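You operate a simulated robot arm through the tools that you are given. There is no shell and no other tool.

You run a simulated robot arm. Do the job below in one go: nothing can be reset, and whatever is moved stays where it is left.

## Task
Polish away the cup ring and slide the blue coaster over the spot.
Fine: take polish from the red tin with the yellow duster; put the duster back and close the tin. What is to be rubbed or washed off counts as gone when no trace of it is left.

It is judged by the outcome, as a careful person would: the job done as asked, and still so three seconds after it is handed in. It fails if anything else is knocked over, pushed out of place, dropped, spilled or broken.

## Robot
A 6-joint arm with a three-finger gripper, fixed in place. Base frame: the origin is on the floor under the middle of its stand, x ahead of it, y to its left, z up. Readings come in cm, rad, newtons and seconds.
It reaches about 121.3 cm from its shoulder. Its first joint turns from -2.897 to 2.897 rad. Payload 4.89 kg.
Tool frame: the origin (TCP) lies between the finger pads and is the grasp point; the fingertips stand 3 cm ahead of it; z points along the fingers, y is the line along which they close. The gripper opens to 16.4 cm; its body begins 12.5 cm behind the TCP.
Orientation is that of the tool frame in the base frame, as a unit quaternion [x, y, z, w]. With the fingers straight down and closing along the base's y, the tool's x points along the base's -x, its y along +y and its z along -z.

## Interface
- The arm moves only by the tool drive_tool. Its argument "targets" is one flat list of numbers, 7 for each row, row after row: the shift along the tool's x, y, z in cm, then the turn, a rotation vector about the tool's x, y, z in rad, then the gripper command, from -1 (fully open) to 1 (shut), values between in proportion. In form: [dx, dy, dz, ax, ay, az, claw, dx, dy, dz, ax, ay, az, claw, ...]. A call has 1 to 20 rows; each row shifts and turns the commanded pose from where the row before left it, along the tool's axes as they then stand. Rows are played at 5 a second. More than 5 cm and 0.15 rad between two rows, or a gripper value outside its range, and nothing of the call is played. A pose out of reach is approached as far as the arm can. The call stops where the force on the tool passes 50 N (or 10 N more than at its start, if that is more) or the arm is blocked; 0.2 s more then pass. Each finger travels about 10.8 cm/s and halts on what it meets, pressing with about 42 N; the grip force reading is that of the motor and also rises with nothing between the fingers. The clock runs only during rows and for 0.2 s after the last one: add rows that do not move to give the fingers time. It gives the time, the measured TCP pose, the force on the tool (base axes), the opening and the grip force at its end, in the units of the frame above (readings bear some noise), with the torque about the TCP (base axes, N m) and any sound that the robot's microphone picked up, and new pictures: "pictures" is both (left out), scene, wrist or none.
- Cameras (640 x 400 px; columns grow to the right, rows downward): "scene" is fixed at [4.98, -50.01, 146.27]; the picture's right is [0.45, -0.89, 0.00], its down [-0.49, -0.25, -0.83] and it looks along [0.74, 0.38, -0.55] (base axes); focal length 333 px, centre (320, 200). "wrist" rides on the gripper at [7.6, -0.2, -15.2] in the tool frame; the picture's right is [0.02, 1.00, 0.00], its down [-0.88, 0.02, -0.47] and it looks along [-0.47, 0.01, 0.88] (tool axes); focal length 247 px, centre (320, 200). There is no depth. A picture from a camera that has moved, and an enlarged one, comes with that camera's place and axes in the base frame and with its lens.
- move_column(by): moves the trunk up (or, below 0, down) by that many cm; the arm rides with it, the base frame stays. It gives what a move gives, with no picture.
- zoom(camera, box): a new picture of the part [left, top, right, bottom] of that camera's present view, enlarged. The clock stands still meanwhile.
- sign_off(): hands the job in; it is judged then, once.

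Nothing tells you positions but the pictures and the camera data. Unless the task says otherwise, let go and move clear before handing in.

The tools are called after "Emit:" as a command line: name --argument value ..., lists and objects as JSON in quotes. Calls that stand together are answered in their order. drive_tool: Moves the arm, as the interface text tells. Its arguments: {"type":"object","properties":{"targets":{"type":"array","items":{"type":"number"}},"pictures":{"type":"string","enum":["both","scene","wrist","none"]}},"required":["targets"]} The other tools are called the same way: move_column (by) moves the trunk up or down; zoom (camera, box) takes an enlarged picture of a part of a camera's view; sign_off () hands the job in.

At the start:

```text
time: 0.0
ee_pos: [63.55, 9.66, 99.59]
tool_rot: [-0.001, 1.0, 0.0, 0.0]
force: [-0.6, -0.5, 0.6]
torque: [-0.01, -0.01, 0.02]
finger_gap: 16.41
grasp_force: 0.0
trunk travel left (down, up): [-17.5, 21.5]
```

scene: 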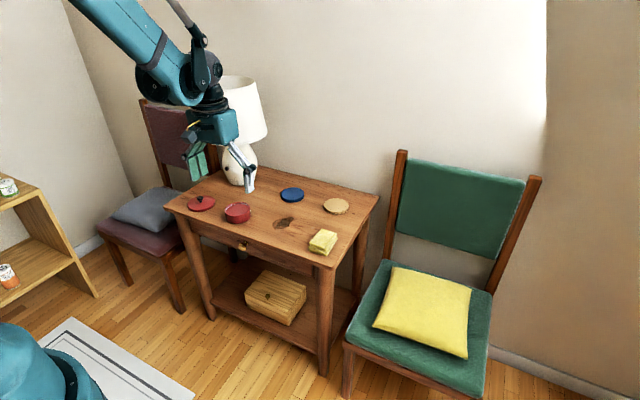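
wrist: 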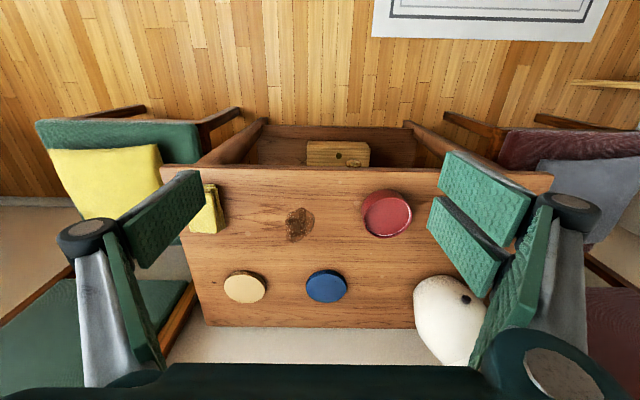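

I see a small table with an open red tin and its lid, a blue coaster, a tan coaster, a cup ring, the yellow duster near the table's corner, and a lamp. First I'll enlarge both views to place everything.

Emit:
zoom --camera "scene" --box '[160, 150, 400, 300]'

Emit:
zoom --camera "wrist" --box '[170, 150, 490, 350]'

```text
2.67 times, centred on (280, 225) of scene
camera zoom: at [4.98, -50.01, 146.27], right [0.45, -0.89, 0.0], down [-0.49, -0.25, -0.83], along [0.74, 0.38, -0.55], focal length 888 px, centre (427, 133)
```

zoom: 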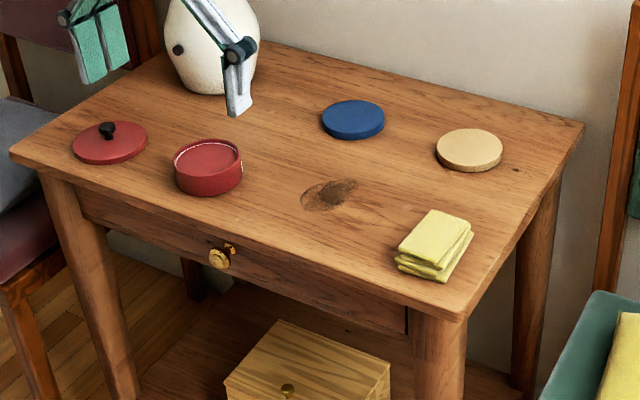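

```text
2.00 times, centred on (330, 250) of wrist
camera zoom: at [55.86, 9.34, 114.66], right [-0.02, 1.0, 0.0], down [0.88, 0.02, 0.47], along [0.47, 0.01, -0.88], focal length 494 px, centre (300, 100)
```

zoom: 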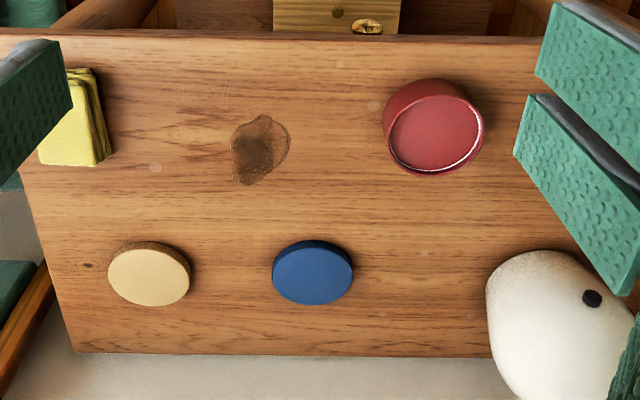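

The table top seems to be near z = 74, the ring near (83, 6), the tin near (80, 22), the blue coaster near (98, 10), and the duster near (78, -12). I'll hover towards the duster at the same height for a better look.

Emit:
drive_tool --targets '[-1.5, -3.5, 0, 0, 0, 0, -1, -1.5, -3.5, 0, 0, 0, 0, -1, -1.5, -3.5, 0, 0, 0, 0, -1, -1.5, -3.5, 0, 0, 0, 0, -1, -1.5, -3.5, 0, 0, 0, 0, -1, -1.5, -3.5, 0, 0, 0, 0, -1, 0, 0, 0, 0, 0, 0, -1]'

```text
time: 1.6
ee_pos: [72.51, -11.52, 99.82]
tool_rot: [0.0, 1.0, 0.001, 0.0]
force: [0.0, 0.5, -1.1]
torque: [0.03, 0.06, 0.02]
finger_gap: 16.39
grasp_force: 0.1
trunk travel left (down, up): [-17.5, 21.5]
camera wrist: at [64.81, -11.79, 114.88], right [-0.02, 1.0, 0.0], down [0.88, 0.02, 0.47], along [0.47, 0.01, -0.88], focal length 247 px, centre (320, 200)
```

scene: 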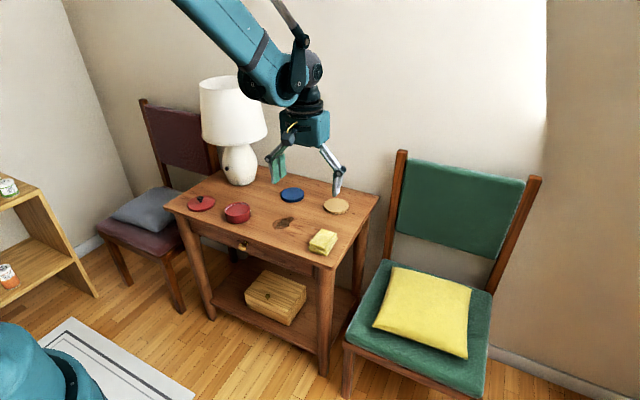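
wrist: 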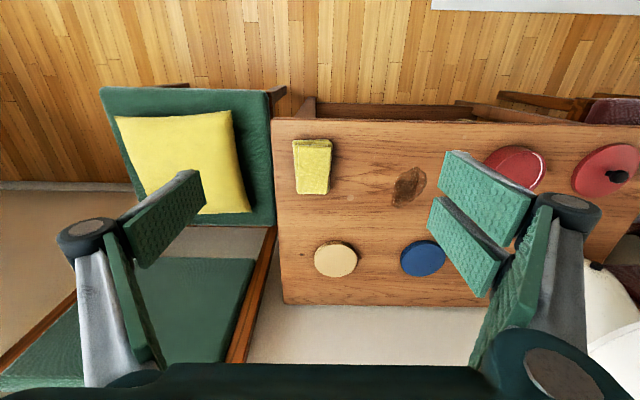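

I now have a clear second view. I'll enlarge it to place the duster and the other things more accurately.

Emit:
zoom --camera "wrist" --box '[260, 110, 420, 210]'

Emit:
zoom --camera "scene" --box '[180, 170, 380, 295]'

Emit:
zoom --camera "wrist" --box '[480, 120, 640, 220]'

```text
4.00 times, centred on (340, 160) of wrist
camera zoom: at [64.81, -11.79, 114.88], right [-0.02, 1.0, 0.0], down [0.88, 0.02, 0.47], along [0.47, 0.01, -0.88], focal length 988 px, centre (240, 360)
```

zoom: 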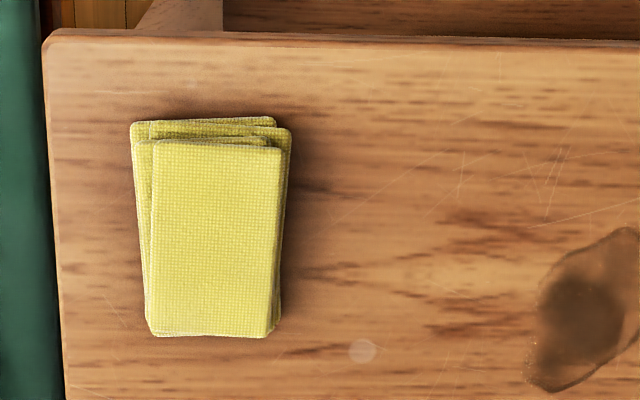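

```text
3.20 times, centred on (280, 232) of scene
camera zoom: at [4.98, -50.01, 146.27], right [0.45, -0.89, 0.0], down [-0.49, -0.25, -0.83], along [0.74, 0.38, -0.55], focal length 1065 px, centre (448, 96)
```

zoom: 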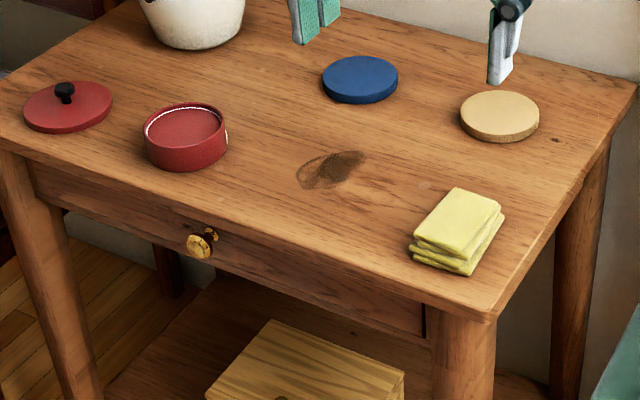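

```text
4.00 times, centred on (560, 170) of wrist
camera zoom: at [64.81, -11.79, 114.88], right [-0.02, 1.0, 0.0], down [0.88, 0.02, 0.47], along [0.47, 0.01, -0.88], focal length 988 px, centre (-640, 320)
```

zoom: 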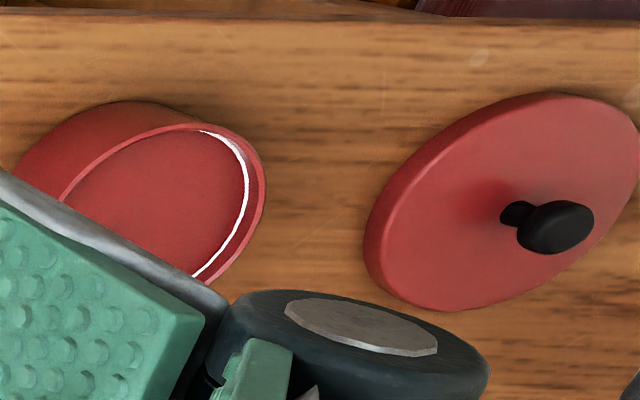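

The duster is a folded stack about 6 x 9 cm, with its top near z = 75 and its centre near (80, -12.5). I'll narrow the fingers so they stay clear of the table edge, come down above it and look again.

Emit:
drive_tool --targets '[-1.5, -0.2, 2, 0, 0, 0, -0.15, -1.5, -0.2, 2, 0, 0, 0, -0.15, -1.5, -0.2, 2, 0, 0, 0, -0.15, -1.5, -0.2, 2, 0, 0, 0, -0.15, -1.5, -0.2, 2, 0, 0, 0, -0.15, 0, 0, 0, 0, 0, 0, -0.15]'

```text
time: 3.0
ee_pos: [79.92, -12.31, 89.65]
tool_rot: [0.0, 1.0, -0.001, 0.0]
force: [-0.4, 0.7, -0.7]
torque: [-0.01, 0.06, 0.0]
finger_gap: 9.44
grasp_force: 0.1
trunk travel left (down, up): [-17.5, 21.5]
camera wrist: at [72.26, -12.69, 104.82], right [-0.02, 1.0, 0.0], down [0.88, 0.02, 0.47], along [0.47, 0.01, -0.88], focal length 247 px, centre (320, 200)
```

scene: 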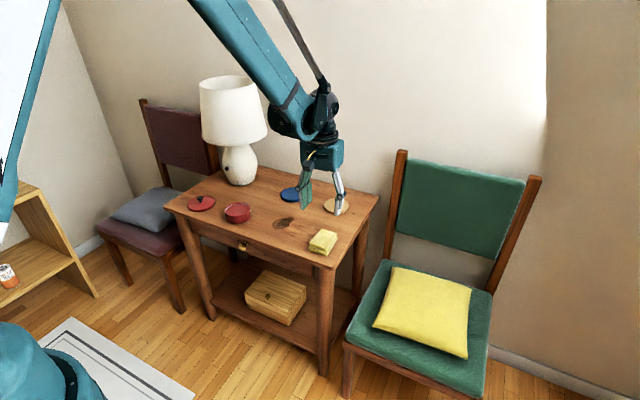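
wrist: 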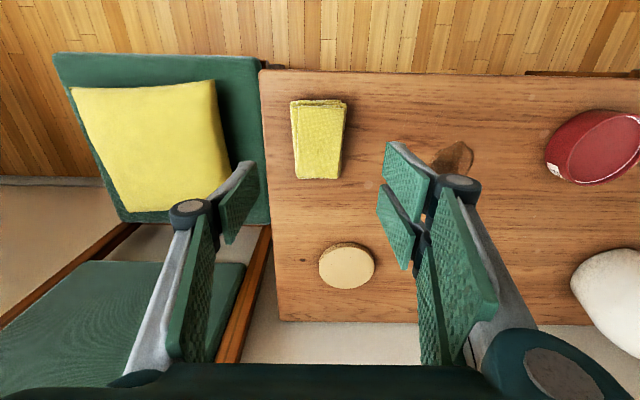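

The gripper is now roughly centred over the duster. I'll enlarge the view to check its edges and its angle.

Emit:
zoom --camera "wrist" --box '[240, 70, 400, 170]'

Emit:
zoom --camera "scene" --box '[260, 160, 380, 260]'

```text
4.00 times, centred on (320, 120) of wrist
camera zoom: at [72.26, -12.69, 104.82], right [-0.02, 1.0, 0.0], down [0.88, 0.02, 0.47], along [0.47, 0.01, -0.88], focal length 988 px, centre (320, 520)
```

zoom: 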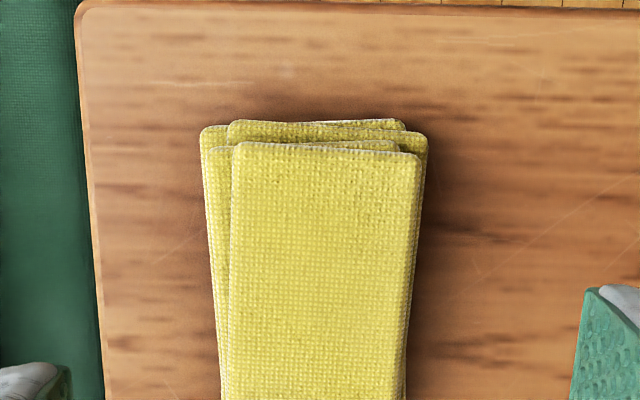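

```text
4.00 times, centred on (320, 210) of scene
camera zoom: at [4.98, -50.01, 146.27], right [0.45, -0.89, 0.0], down [-0.49, -0.25, -0.83], along [0.74, 0.38, -0.55], focal length 1331 px, centre (320, 160)
```

zoom: 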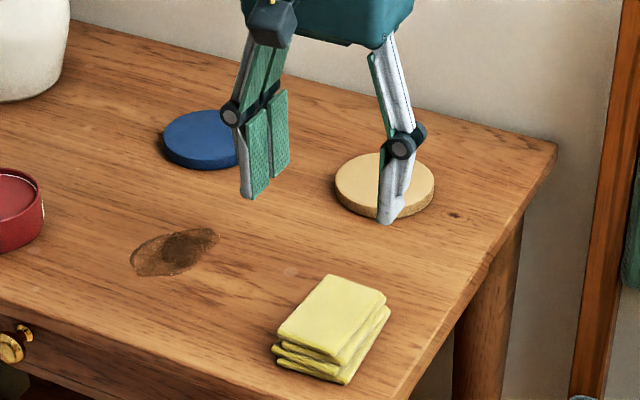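

Next I'll go down so the fingertips are about level with the duster's top, with a finger clear on each side, and look again.

Emit:
drive_tool --targets '[0, 0, 2.5, 0, 0, 0, -0.15, 0, 0, 2.5, 0, 0, 0, -0.15, 0, 0, 2.5, 0, 0, 0, -0.15, 0, 0, 2.0, 0, 0, 0, -0.15, 0, 0, 1.5, 0, 0, 0, -0.15, 0, 0, 0, 0, 0, 0, -0.15]'

```text
time: 4.4
ee_pos: [80.0, -12.53, 78.43]
tool_rot: [0.0, 1.0, 0.001, 0.0]
force: [0.3, 0.1, -0.7]
torque: [0.0, 0.02, -0.01]
finger_gap: 9.42
grasp_force: 0.0
trunk travel left (down, up): [-17.5, 21.5]
camera wrist: at [72.26, -12.72, 93.64], right [-0.02, 1.0, 0.0], down [0.88, 0.02, 0.47], along [0.47, 0.01, -0.88], focal length 247 px, centre (320, 200)
```

scene: 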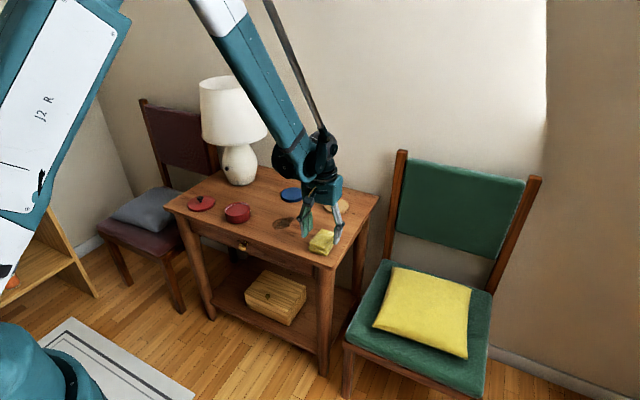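
wrist: 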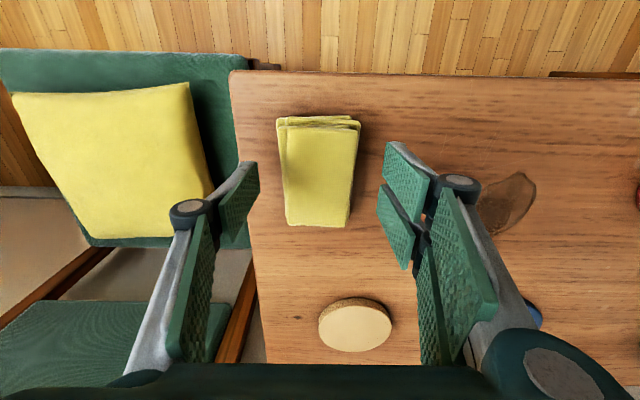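

Emit:
zoom --camera "scene" --box '[280, 195, 376, 255]'

Emit:
zoom --camera "wrist" --box '[220, 90, 444, 230]'

```text
6.67 times, centred on (328, 225) of scene
camera zoom: at [4.98, -50.01, 146.27], right [0.45, -0.89, 0.0], down [-0.49, -0.25, -0.83], along [0.74, 0.38, -0.55], focal length 2219 px, centre (267, 33)
```

zoom: 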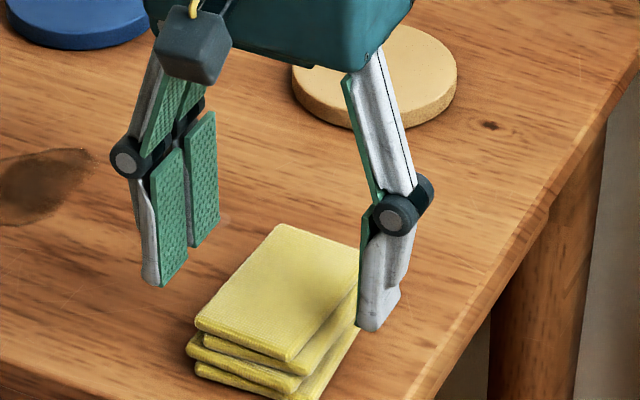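

```text
2.86 times, centred on (332, 160) of wrist
camera zoom: at [72.26, -12.72, 93.64], right [-0.02, 1.0, 0.0], down [0.88, 0.02, 0.47], along [0.47, 0.01, -0.88], focal length 706 px, centre (286, 314)
```

zoom: 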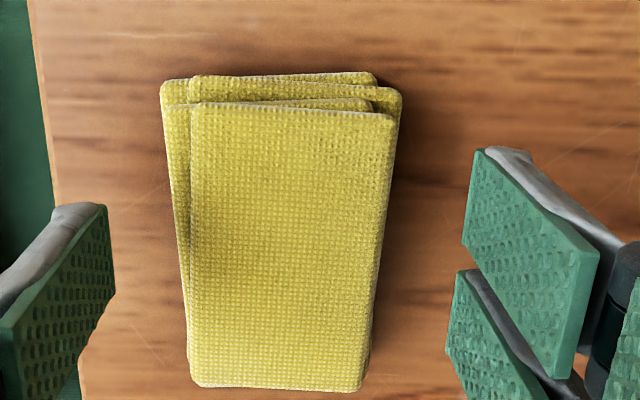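

The duster's top is at about z = 75, and the stack spans roughly x 76 to 85 and y -16 to -9.5. I'll centre on it, lower the fingertips beside it and close.

Emit:
drive_tool --targets '[-0.4, -0.2, 0.6, 0, 0, 0, -0.15, 0, 0, 0.6, 0, 0, 0, -0.15, 0, 0, 0.5, 0, 0, 0, -0.15, 0, 0, 0.4, 0, 0, 0, -0.15, 0, 0, 0, 0, 0, 0, -0.15]'

```text
time: 5.6
ee_pos: [80.53, -12.51, 76.33]
tool_rot: [0.0, 1.0, 0.0, 0.0]
force: [0.0, -0.2, -0.6]
torque: [0.0, -0.01, 0.02]
finger_gap: 9.39
grasp_force: 0.1
trunk travel left (down, up): [-17.5, 21.5]
camera wrist: at [72.75, -12.87, 91.47], right [-0.02, 1.0, 0.0], down [0.88, 0.02, 0.47], along [0.47, 0.01, -0.88], focal length 247 px, centre (320, 200)
```

scene: 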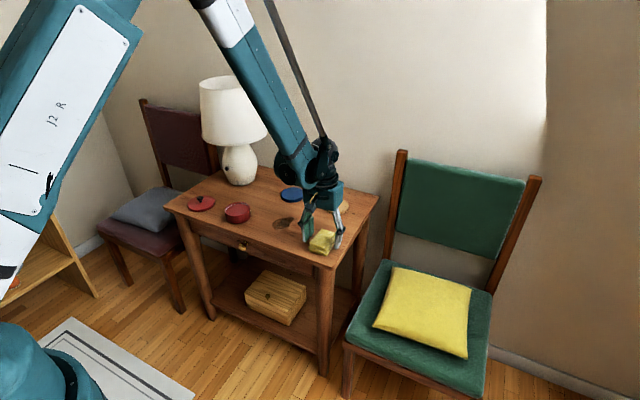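
wrist: 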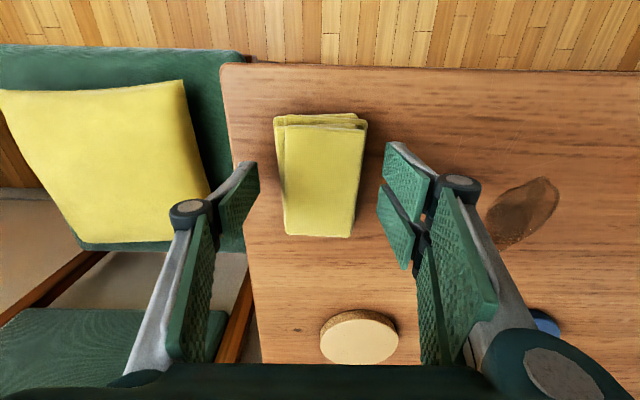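

Emit:
zoom --camera "scene" --box '[280, 195, 376, 270]'

Emit:
zoom --camera "wrist" --box '[220, 90, 444, 260]'

```text
5.33 times, centred on (328, 232) of scene
camera zoom: at [4.98, -50.01, 146.27], right [0.45, -0.89, 0.0], down [-0.49, -0.25, -0.83], along [0.74, 0.38, -0.55], focal length 1775 px, centre (277, 27)
```

zoom: 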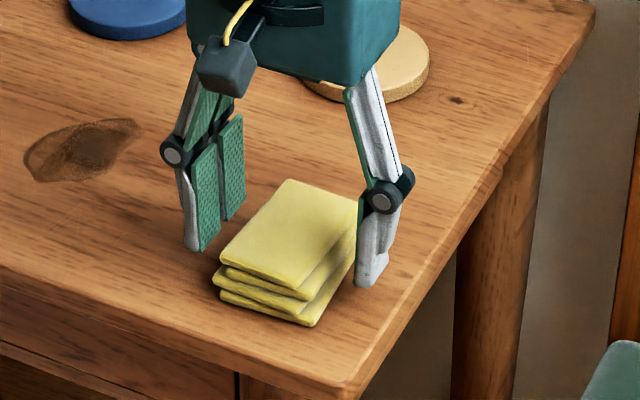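

```text
2.35 times, centred on (332, 175) of wrist
camera zoom: at [72.75, -12.87, 91.47], right [-0.02, 1.0, 0.0], down [0.88, 0.02, 0.47], along [0.47, 0.01, -0.88], focal length 581 px, centre (292, 259)
```

zoom: 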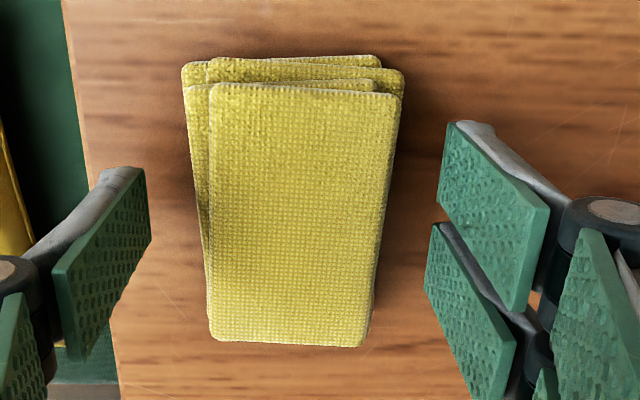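

The fingers stand clear on both sides of the stack and nothing is touching. I'll close on the duster gradually.

Emit:
drive_tool --targets '[0, 0, 0, 0, 0, 0, 0, 0, 0, 0, 0, 0, 0, 0.15, 0, 0, 0, 0, 0, 0, 0.25, 0, 0, 0, 0, 0, 0, 0.4, 0, 0, 0, 0, 0, 0, 0.7, 0, 0, 0, 0, 0, 0, 1, 0, 0, 0, 0, 0, 0, 1]'

```text
time: 7.2
ee_pos: [80.51, -12.66, 76.35]
tool_rot: [0.0, 1.0, 0.0, -0.001]
force: [0.0, 0.3, 1.0]
torque: [-0.02, -0.03, 0.06]
finger_gap: 6.1
grasp_force: 42.4
trunk travel left (down, up): [-17.5, 21.5]
camera wrist: at [72.75, -12.87, 91.48], right [-0.02, 1.0, 0.0], down [0.88, 0.02, 0.47], along [0.47, 0.01, -0.88], focal length 247 px, centre (320, 200)
```

scene: 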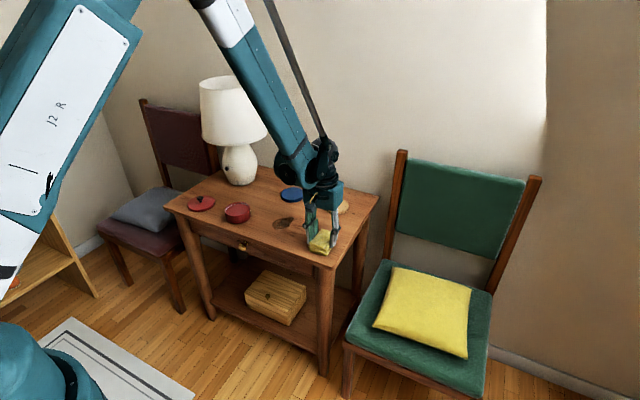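
wrist: 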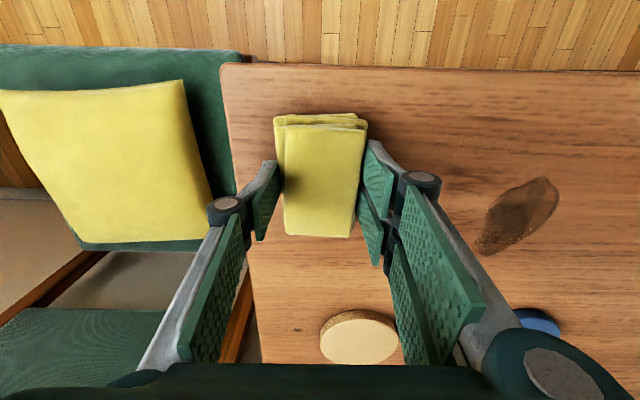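

The duster is held, with a 6.1 cm gap and 42 N of grip. This pose (80.5, -12.6, 76.35) is where I'll put it back. I'll lift it and move over next to the tin at a safe height.

Emit:
drive_tool --targets '[0, 0, -1, 0, 0, 0, 1, 0, 0, -2, 0, 0, 0, 1, 0, 0, -3, 0, 0, 0, 1, 0, 0, -3, 0, 0, 0, 1, 0, 0, -2, 0, 0, 0, 1, 0, 0, 0, 0, 0, 0, 1]'

```text
time: 8.6
ee_pos: [80.36, -12.55, 87.22]
tool_rot: [0.0, 1.0, 0.0, 0.0]
force: [-0.7, 0.4, -1.1]
torque: [-0.04, -0.04, 0.0]
finger_gap: 6.12
grasp_force: 41.7
trunk travel left (down, up): [-17.5, 21.5]
camera wrist: at [72.74, -12.81, 102.51], right [-0.02, 1.0, 0.0], down [0.88, 0.02, 0.47], along [0.47, 0.01, -0.88], focal length 247 px, centre (320, 200)
```

scene: 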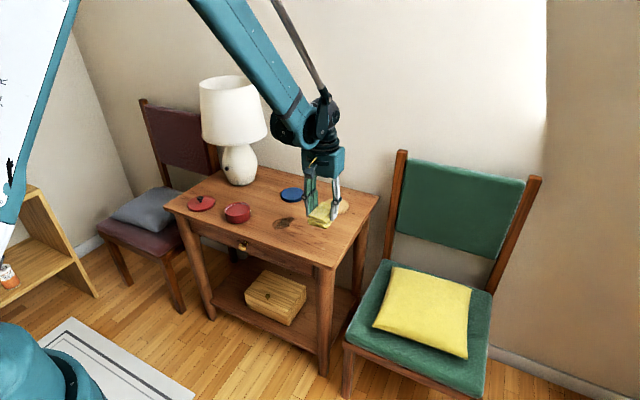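
wrist: 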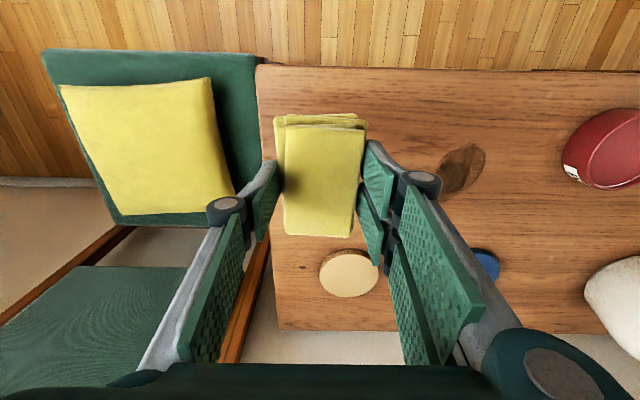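

The duster lifted cleanly and the stack stays together. I'll move towards the tin and look at it from close by.

Emit:
drive_tool --targets '[0.5, 4, -0.5, 0, 0, 0, 1, 0.5, 4, -0.5, 0, 0, 0, 1, 0.5, 4, -0.5, 0, 0, 0, 1, 0.5, 4, -0.5, 0, 0, 0, 1, 0.5, 4, -0.5, 0, 0, 0, 1, 0.5, 3, 0, 0, 0, 0, 1, 0, 0, 0, 0, 0, 0, 1]'

```text
time: 10.2
ee_pos: [77.27, 10.53, 89.71]
tool_rot: [-0.001, 1.0, 0.0, 0.0]
force: [0.1, 0.4, -0.9]
torque: [-0.03, -0.01, 0.0]
finger_gap: 6.11
grasp_force: 41.6
trunk travel left (down, up): [-17.5, 21.5]
camera wrist: at [69.59, 10.3, 104.89], right [-0.02, 1.0, 0.0], down [0.88, 0.02, 0.47], along [0.47, 0.01, -0.88], focal length 247 px, centre (320, 200)
```

scene: 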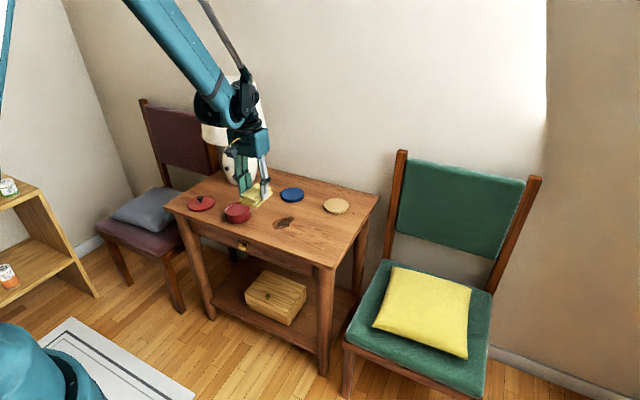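
wrist: 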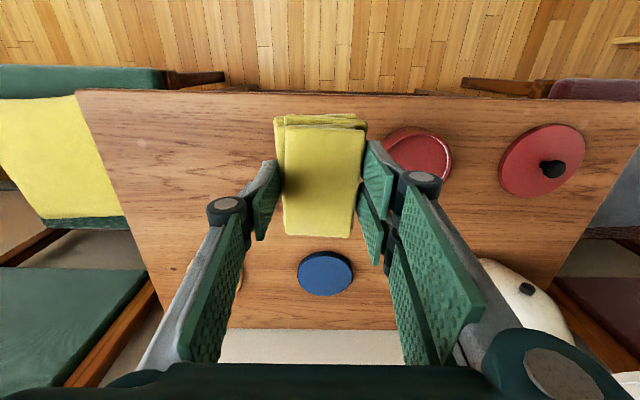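

Emit:
zoom --camera "wrist" --box '[350, 90, 606, 250]'

Emit:
zoom --camera "scene" --box '[170, 150, 330, 250]'

```text
2.50 times, centred on (478, 170) of wrist
camera zoom: at [69.59, 10.3, 104.89], right [-0.02, 1.0, 0.0], down [0.88, 0.02, 0.47], along [0.47, 0.01, -0.88], focal length 617 px, centre (-75, 275)
```

zoom: 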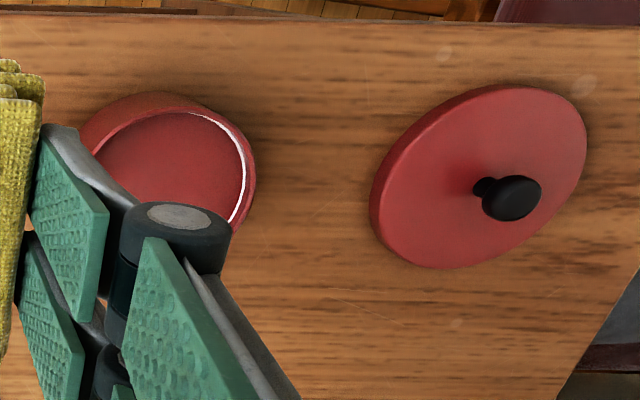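

```text
4.00 times, centred on (250, 200) of scene
camera zoom: at [4.98, -50.01, 146.27], right [0.45, -0.89, 0.0], down [-0.49, -0.25, -0.83], along [0.74, 0.38, -0.55], focal length 1331 px, centre (600, 200)
```

zoom: 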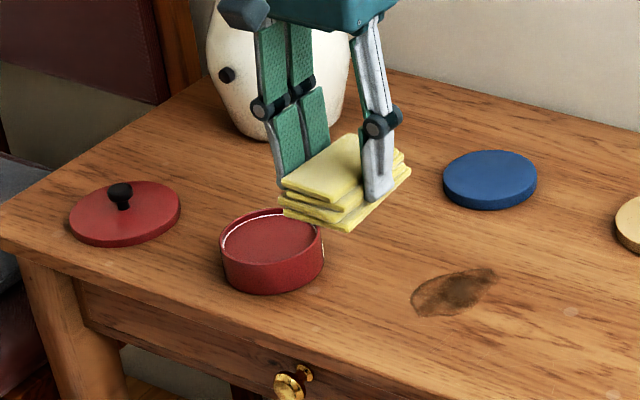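

The tin's rim is centred near (79.1, 22.4) at about z = 75.5, with the polish just below the rim. I'll move over it and tip the near edge of the duster down so it can dip inside the rim.

Emit:
drive_tool --targets '[-1.4, 3.9, 0, 0, 0, 0, 1, -1.4, 3.9, 0, 0, 0, 0, 1, -1.4, 3.9, 0, 0, 0, 0, 1, 0, 0, 0, 0, -0.12, 0, 1, 0, 0, 0, 0, -0.12, 0, 1, 0, 0, 0, 0, -0.12, 0, 1, 0, 0, 0, 0, 0, 0, 1]'

```text
time: 11.8
ee_pos: [81.56, 22.26, 89.8]
tool_rot: [-0.001, 0.984, 0.0, 0.179]
force: [0.3, 0.4, -0.6]
torque: [0.06, -0.06, 0.02]
finger_gap: 6.06
grasp_force: 42.4
trunk travel left (down, up): [-17.5, 21.5]
camera wrist: at [69.02, 21.91, 101.32], right [-0.02, 1.0, -0.01], down [0.66, 0.02, 0.75], along [0.75, 0.01, -0.66], focal length 247 px, centre (320, 200)
```

scene: 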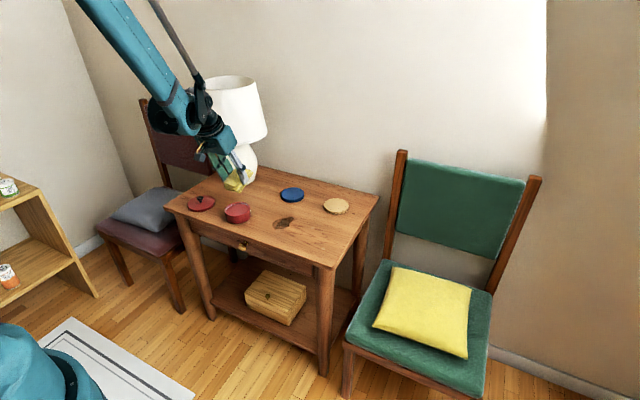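
wrist: 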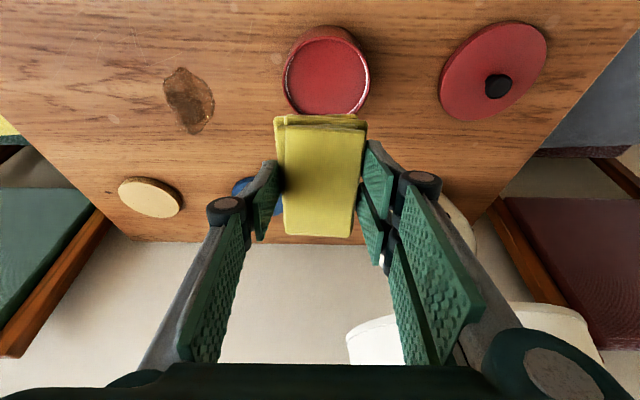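

The tool is tilted about 0.36 rad, and the tin's centre shows at about (79.3, 22.5), lined up with the duster. I'll lower straight down until the edge is just above the rim, then check.

Emit:
drive_tool --targets '[0.616, 0.1, 1.638, 0, 0, 0, 1, 0.616, 0.1, 1.638, 0, 0, 0, 1, 0.616, 0, 1.638, 0, 0, 0, 1, 0.616, 0, 1.638, 0, 0, 0, 1, 0, 0, 0, 0, 0, 0, 1]'

```text
time: 13.0
ee_pos: [81.59, 22.28, 82.91]
tool_rot: [0.0, 0.984, 0.001, 0.178]
force: [0.2, 0.0, -1.2]
torque: [-0.03, 0.04, 0.04]
finger_gap: 6.07
grasp_force: 41.7
trunk travel left (down, up): [-17.5, 21.5]
camera wrist: at [69.07, 22.08, 94.34], right [-0.02, 1.0, -0.01], down [0.66, 0.02, 0.75], along [0.75, 0.01, -0.66], focal length 247 px, centre (320, 200)
```

scene: 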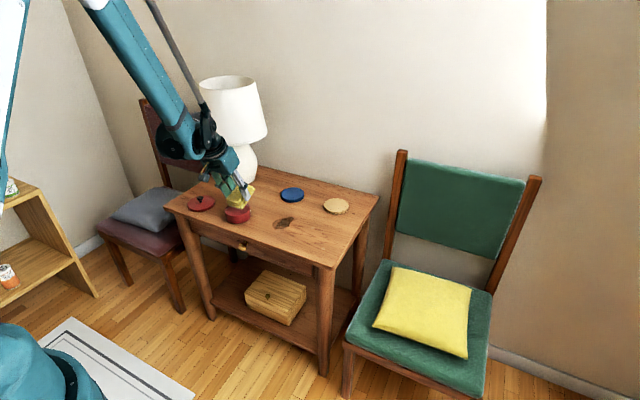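
wrist: 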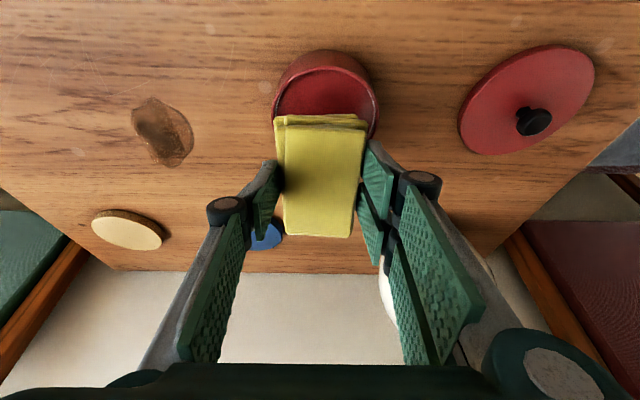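

Emit:
zoom --camera "wrist" --box '[240, 40, 400, 140]'

Emit:
zoom --camera "scene" --box '[190, 160, 286, 235]'

```text
4.00 times, centred on (320, 90) of wrist
camera zoom: at [69.07, 22.08, 94.34], right [-0.02, 1.0, -0.01], down [0.66, 0.02, 0.75], along [0.75, 0.01, -0.66], focal length 988 px, centre (320, 640)
```

zoom: 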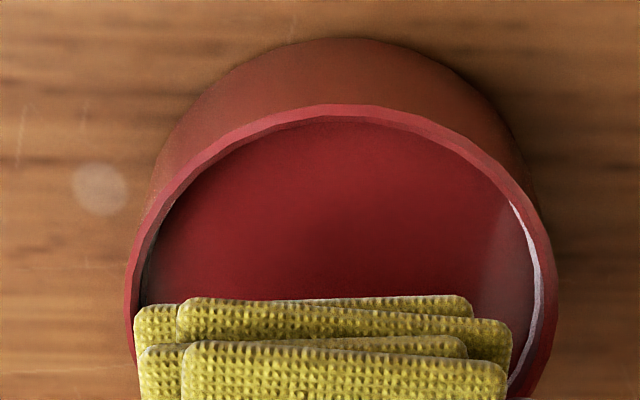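

```text
5.33 times, centred on (238, 198) of scene
camera zoom: at [4.98, -50.01, 146.27], right [0.45, -0.89, 0.0], down [-0.49, -0.25, -0.83], along [0.74, 0.38, -0.55], focal length 1775 px, centre (757, 213)
```

zoom: 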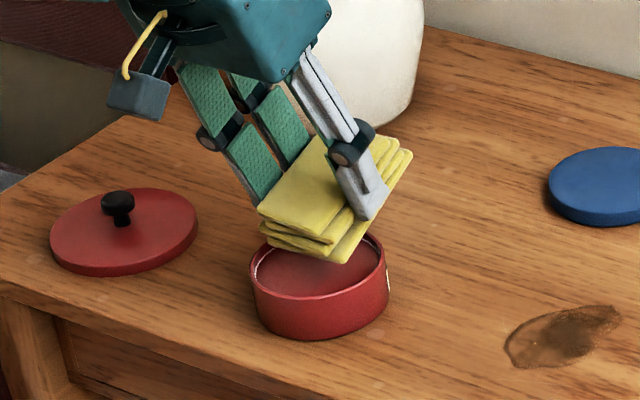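

The duster's near edge is just above the tin opening, slightly off towards -y. I'll shift it 0.4 cm to centre and lower in small steps, watching the force.

Emit:
drive_tool --targets '[0, 0.4, 0, 0, 0, 0, 1, 0.14, 0, 0.374, 0, 0, 0, 1, 0.14, 0, 0.374, 0, 0, 0, 1, 0.14, 0, 0.374, 0, 0, 0, 1, 0.106, 0, 0.28, 0, 0, 0, 1, 0, 0, 0, 0, 0, 0, 1]'

Emit:
zoom --camera "wrist" --box '[240, 40, 400, 140]'

Emit:
zoom --camera "scene" --box '[190, 160, 286, 235]'

```text
time: 14.4
ee_pos: [81.65, 22.67, 81.58]
tool_rot: [0.0, 0.984, 0.0, 0.179]
force: [0.0, -0.9, 0.2]
torque: [-0.03, 0.04, 0.02]
finger_gap: 6.06
grasp_force: 41.8
trunk travel left (down, up): [-17.5, 21.5]
camera wrist: at [69.07, 22.47, 92.94], right [-0.02, 1.0, -0.01], down [0.66, 0.02, 0.75], along [0.75, 0.01, -0.66], focal length 247 px, centre (320, 200)
```

scene: 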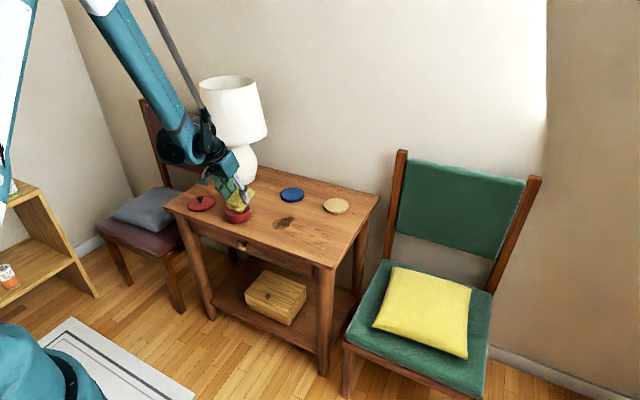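
wrist: 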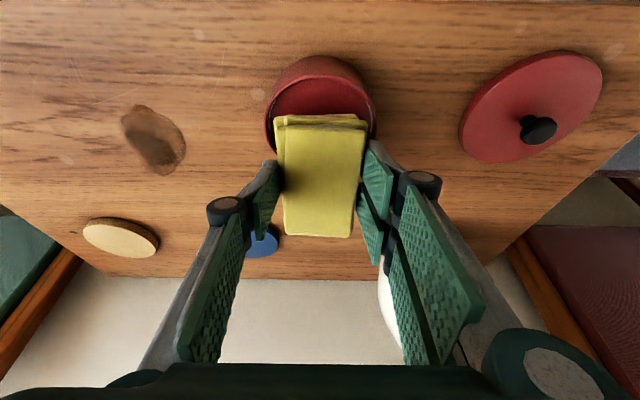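

```text
4.00 times, centred on (320, 90) of wrist
camera zoom: at [69.07, 22.47, 92.94], right [-0.02, 1.0, -0.01], down [0.66, 0.02, 0.75], along [0.75, 0.01, -0.66], focal length 988 px, centre (320, 640)
```

zoom: 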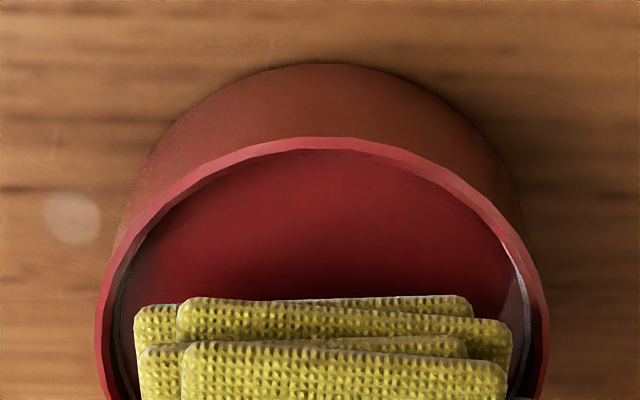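

```text
5.33 times, centred on (238, 198) of scene
camera zoom: at [4.98, -50.01, 146.27], right [0.45, -0.89, 0.0], down [-0.49, -0.25, -0.83], along [0.74, 0.38, -0.55], focal length 1775 px, centre (757, 213)
```

zoom: 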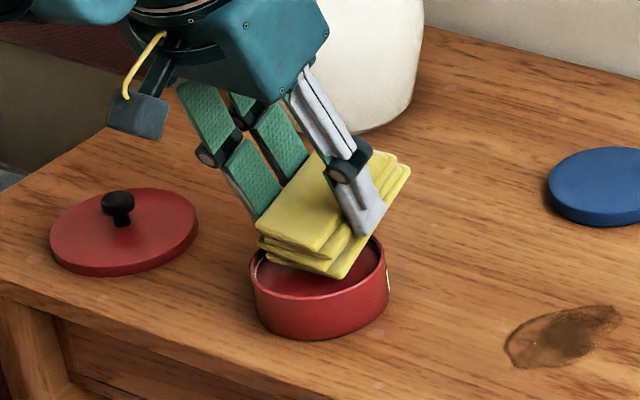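

There is no contact yet, and the duster is centred in the opening. I'll keep lowering in finer steps.

Emit:
drive_tool --targets '[0.106, 0, 0.28, 0, 0, 0, 1, 0.106, 0, 0.28, 0, 0, 0, 1, 0.07, 0, 0.187, 0, 0, 0, 1, 0, 0, 0, 0, 0, 0, 1]'

Emit:
zoom --camera "wrist" --box '[240, 40, 400, 140]'

Emit:
zoom --camera "scene" --box '[205, 175, 269, 225]'

```text
time: 15.4
ee_pos: [81.62, 22.74, 80.54]
tool_rot: [-0.001, 0.984, 0.001, 0.178]
force: [-0.3, 0.0, -0.4]
torque: [-0.02, -0.01, -0.01]
finger_gap: 6.13
grasp_force: 42.0
trunk travel left (down, up): [-17.5, 21.5]
camera wrist: at [69.09, 22.46, 92.12], right [-0.02, 1.0, -0.01], down [0.66, 0.02, 0.75], along [0.75, 0.01, -0.66], focal length 247 px, centre (320, 200)
```

scene: 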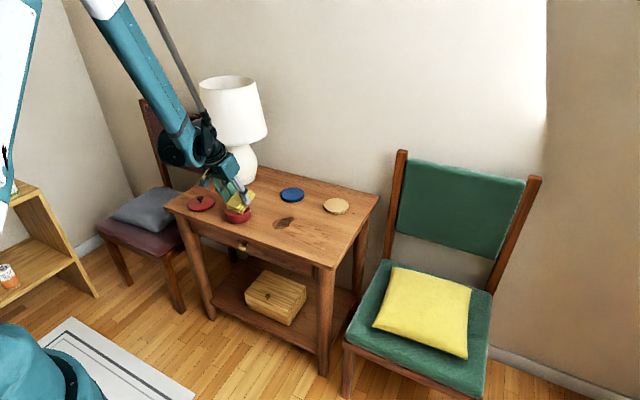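
wrist: 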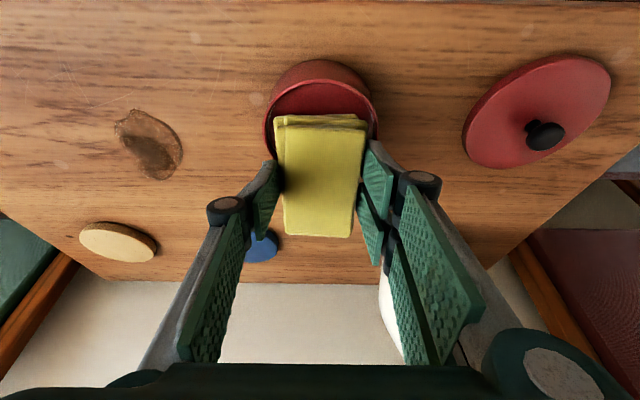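

```text
4.00 times, centred on (320, 90) of wrist
camera zoom: at [69.09, 22.46, 92.12], right [-0.02, 1.0, -0.01], down [0.66, 0.02, 0.75], along [0.75, 0.01, -0.66], focal length 988 px, centre (320, 640)
```

zoom: 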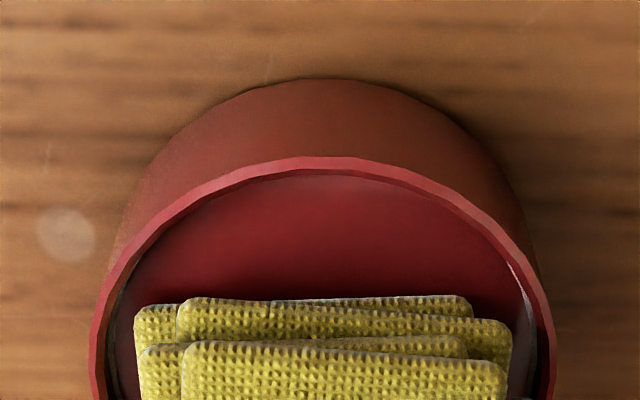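

```text
8.00 times, centred on (237, 200) of scene
camera zoom: at [4.98, -50.01, 146.27], right [0.45, -0.89, 0.0], down [-0.49, -0.25, -0.83], along [0.74, 0.38, -0.55], focal length 2663 px, centre (984, 200)
```

zoom: 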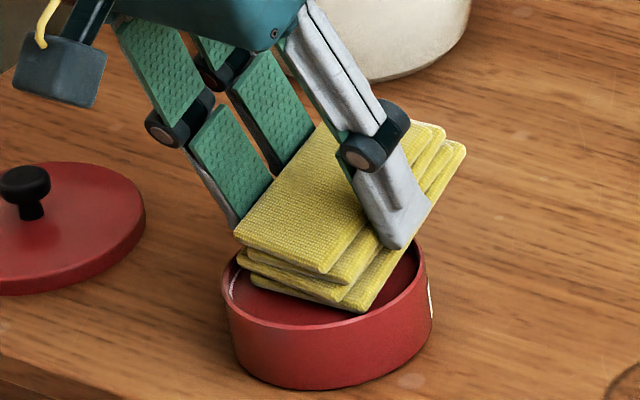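

The edge is now inside the rim with still no force on it. I'll go a little deeper in fine steps until I feel the polish.

Emit:
drive_tool --targets '[0.088, 0, 0.234, 0, 0, 0, 1, 0.07, 0, 0.187, 0, 0, 0, 1, 0, 0, 0, 0, 0, 0, 1]' --pictures "none"

Emit:
zoom --camera "scene" --box '[205, 175, 269, 225]'

Emit:
zoom --camera "wrist" --box '[240, 40, 400, 140]'

```text
time: 16.2
ee_pos: [81.66, 22.64, 80.33]
tool_rot: [0.0, 0.984, 0.0, 0.179]
force: [16.6, 2.1, 37.7]
torque: [0.08, 0.12, -0.04]
finger_gap: 6.11
grasp_force: 42.1
trunk travel left (down, up): [-17.5, 21.5]
```

```text
8.00 times, centred on (237, 200) of scene
camera zoom: at [4.98, -50.01, 146.27], right [0.45, -0.89, 0.0], down [-0.49, -0.25, -0.83], along [0.74, 0.38, -0.55], focal length 2663 px, centre (984, 200)
```

zoom: 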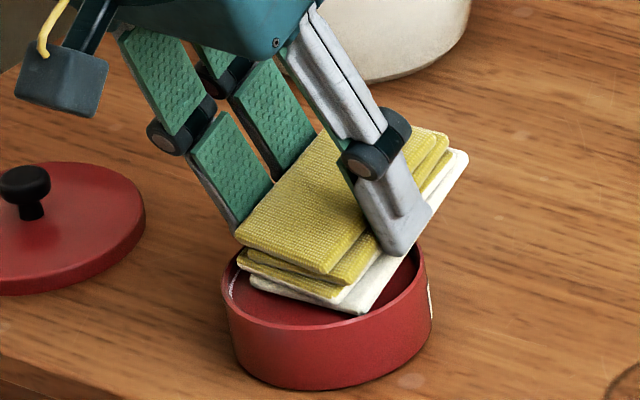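

```text
4.00 times, centred on (320, 90) of wrist
camera zoom: at [69.06, 22.42, 91.71], right [-0.02, 1.0, -0.01], down [0.66, 0.02, 0.75], along [0.75, 0.01, -0.66], focal length 988 px, centre (320, 640)
```

zoom: 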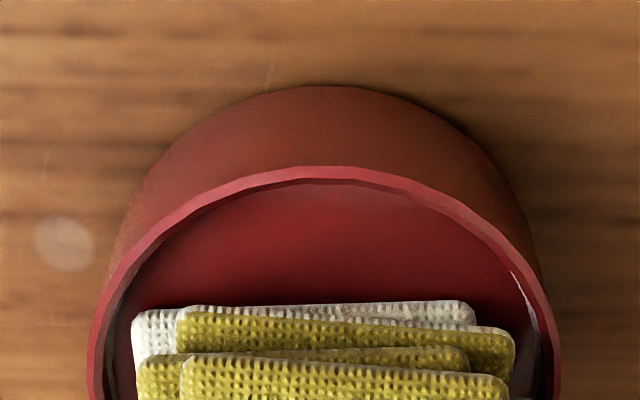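

Contact was made and the duster's bottom layer has turned white, so it is loaded with polish. I'll lift straight up out of the tin and level the tool.

Emit:
drive_tool --targets '[-0.106, 0, -0.28, 0, 0, 0, 1, -0.352, 0, -0.936, 0, 0, 0, 1, -0.704, 0, -1.872, 0, 0, 0, 1, -0.704, 0, -1.872, 0, 0, 0, 1, -0.704, 0, -1.872, 0, 0, 0, 1, 0, 0, 0, 0, 0, 0, 1]'

Emit:
zoom --camera "scene" --box '[190, 160, 286, 235]'

```text
time: 17.6
ee_pos: [81.53, 22.72, 87.51]
tool_rot: [0.0, 0.984, 0.0, 0.179]
force: [-0.1, 1.5, -0.5]
torque: [0.03, -0.01, 0.0]
finger_gap: 6.09
grasp_force: 41.5
trunk travel left (down, up): [-17.5, 21.5]
camera wrist: at [69.01, 22.44, 99.0], right [-0.02, 1.0, -0.01], down [0.66, 0.02, 0.75], along [0.75, 0.01, -0.66], focal length 247 px, centre (320, 200)
```

scene: 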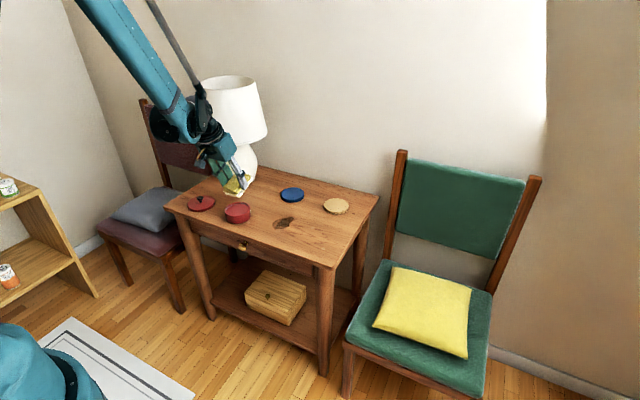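
wrist: 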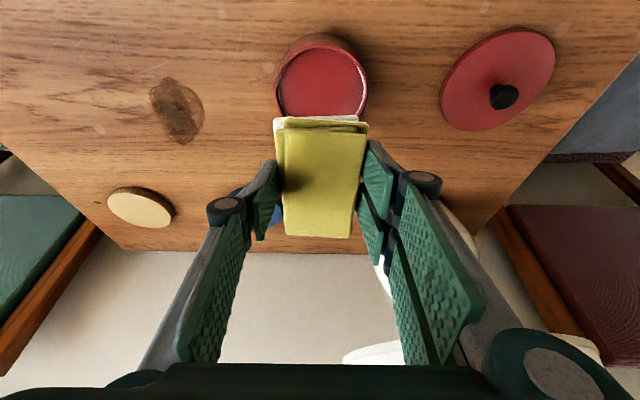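

```text
5.33 times, centred on (238, 198) of scene
camera zoom: at [4.98, -50.01, 146.27], right [0.45, -0.89, 0.0], down [-0.49, -0.25, -0.83], along [0.74, 0.38, -0.55], focal length 1775 px, centre (757, 213)
```

zoom: 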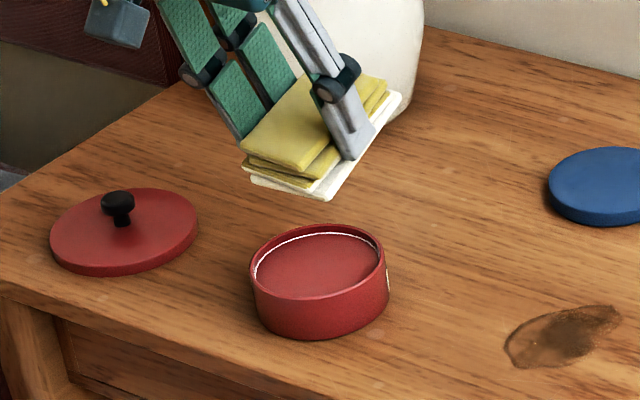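

The tin hasn't shifted and the duster's underside is white with polish. I'll level the tool and carry it over the ring at about (84.3, 5.7).

Emit:
drive_tool --targets '[0, 0, 0, 0, 0.12, 0, 1, 0, 0, 0, 0, 0.12, 0, 1, 0, 0, 0, 0, 0.12, 0, 1, -0.7, -4.2, 0, 0, 0, 0, 1, -0.7, -4.2, 0, 0, 0, 0, 1, -0.7, -4.2, 0, 0, 0, 0, 1, -0.7, -4.2, 0, 0, 0, 0, 1, 0, 0, 0, 0, 0, 0, 1]'

Emit:
zoom --camera "scene" --box '[230, 150, 350, 250]'

Emit:
zoom --camera "wrist" --box '[220, 80, 420, 260]'

```text
time: 19.4
ee_pos: [84.35, 6.04, 87.43]
tool_rot: [0.0, 1.0, 0.001, -0.001]
force: [0.2, 0.5, -0.1]
torque: [0.0, 0.02, 0.01]
finger_gap: 6.09
grasp_force: 41.7
trunk travel left (down, up): [-17.5, 21.5]
camera wrist: at [76.71, 5.73, 102.57], right [-0.02, 1.0, 0.0], down [0.88, 0.02, 0.47], along [0.47, 0.01, -0.88], focal length 247 px, centre (320, 200)
```

scene: 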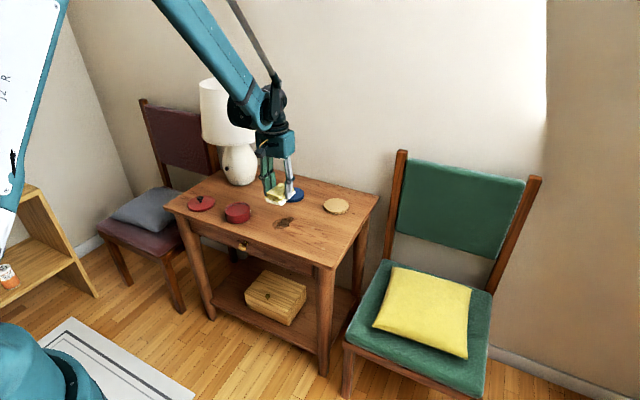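
wrist: 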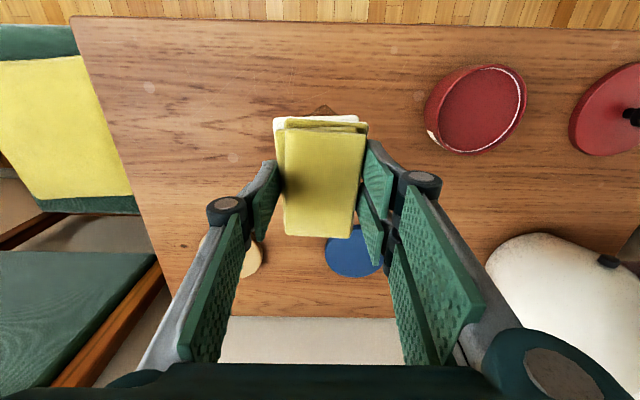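

```text
4.00 times, centred on (290, 200) of scene
camera zoom: at [4.98, -50.01, 146.27], right [0.45, -0.89, 0.0], down [-0.49, -0.25, -0.83], along [0.74, 0.38, -0.55], focal length 1331 px, centre (440, 200)
```

zoom: 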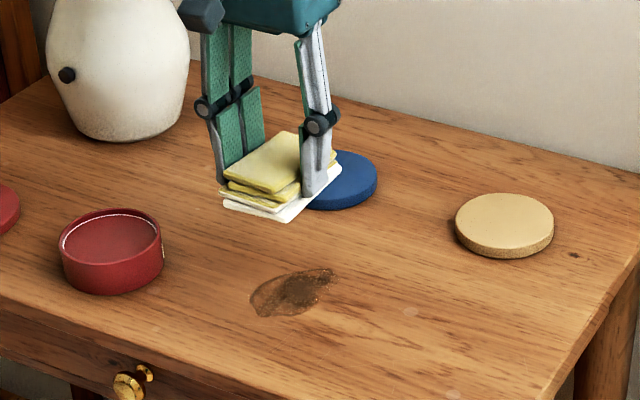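

```text
2.22 times, centred on (320, 170) of wrist
camera zoom: at [76.71, 5.73, 102.57], right [-0.02, 1.0, 0.0], down [0.88, 0.02, 0.47], along [0.47, 0.01, -0.88], focal length 549 px, centre (320, 267)
```

zoom: 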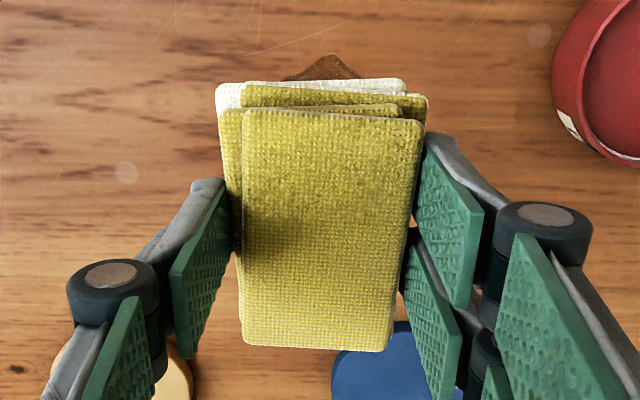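

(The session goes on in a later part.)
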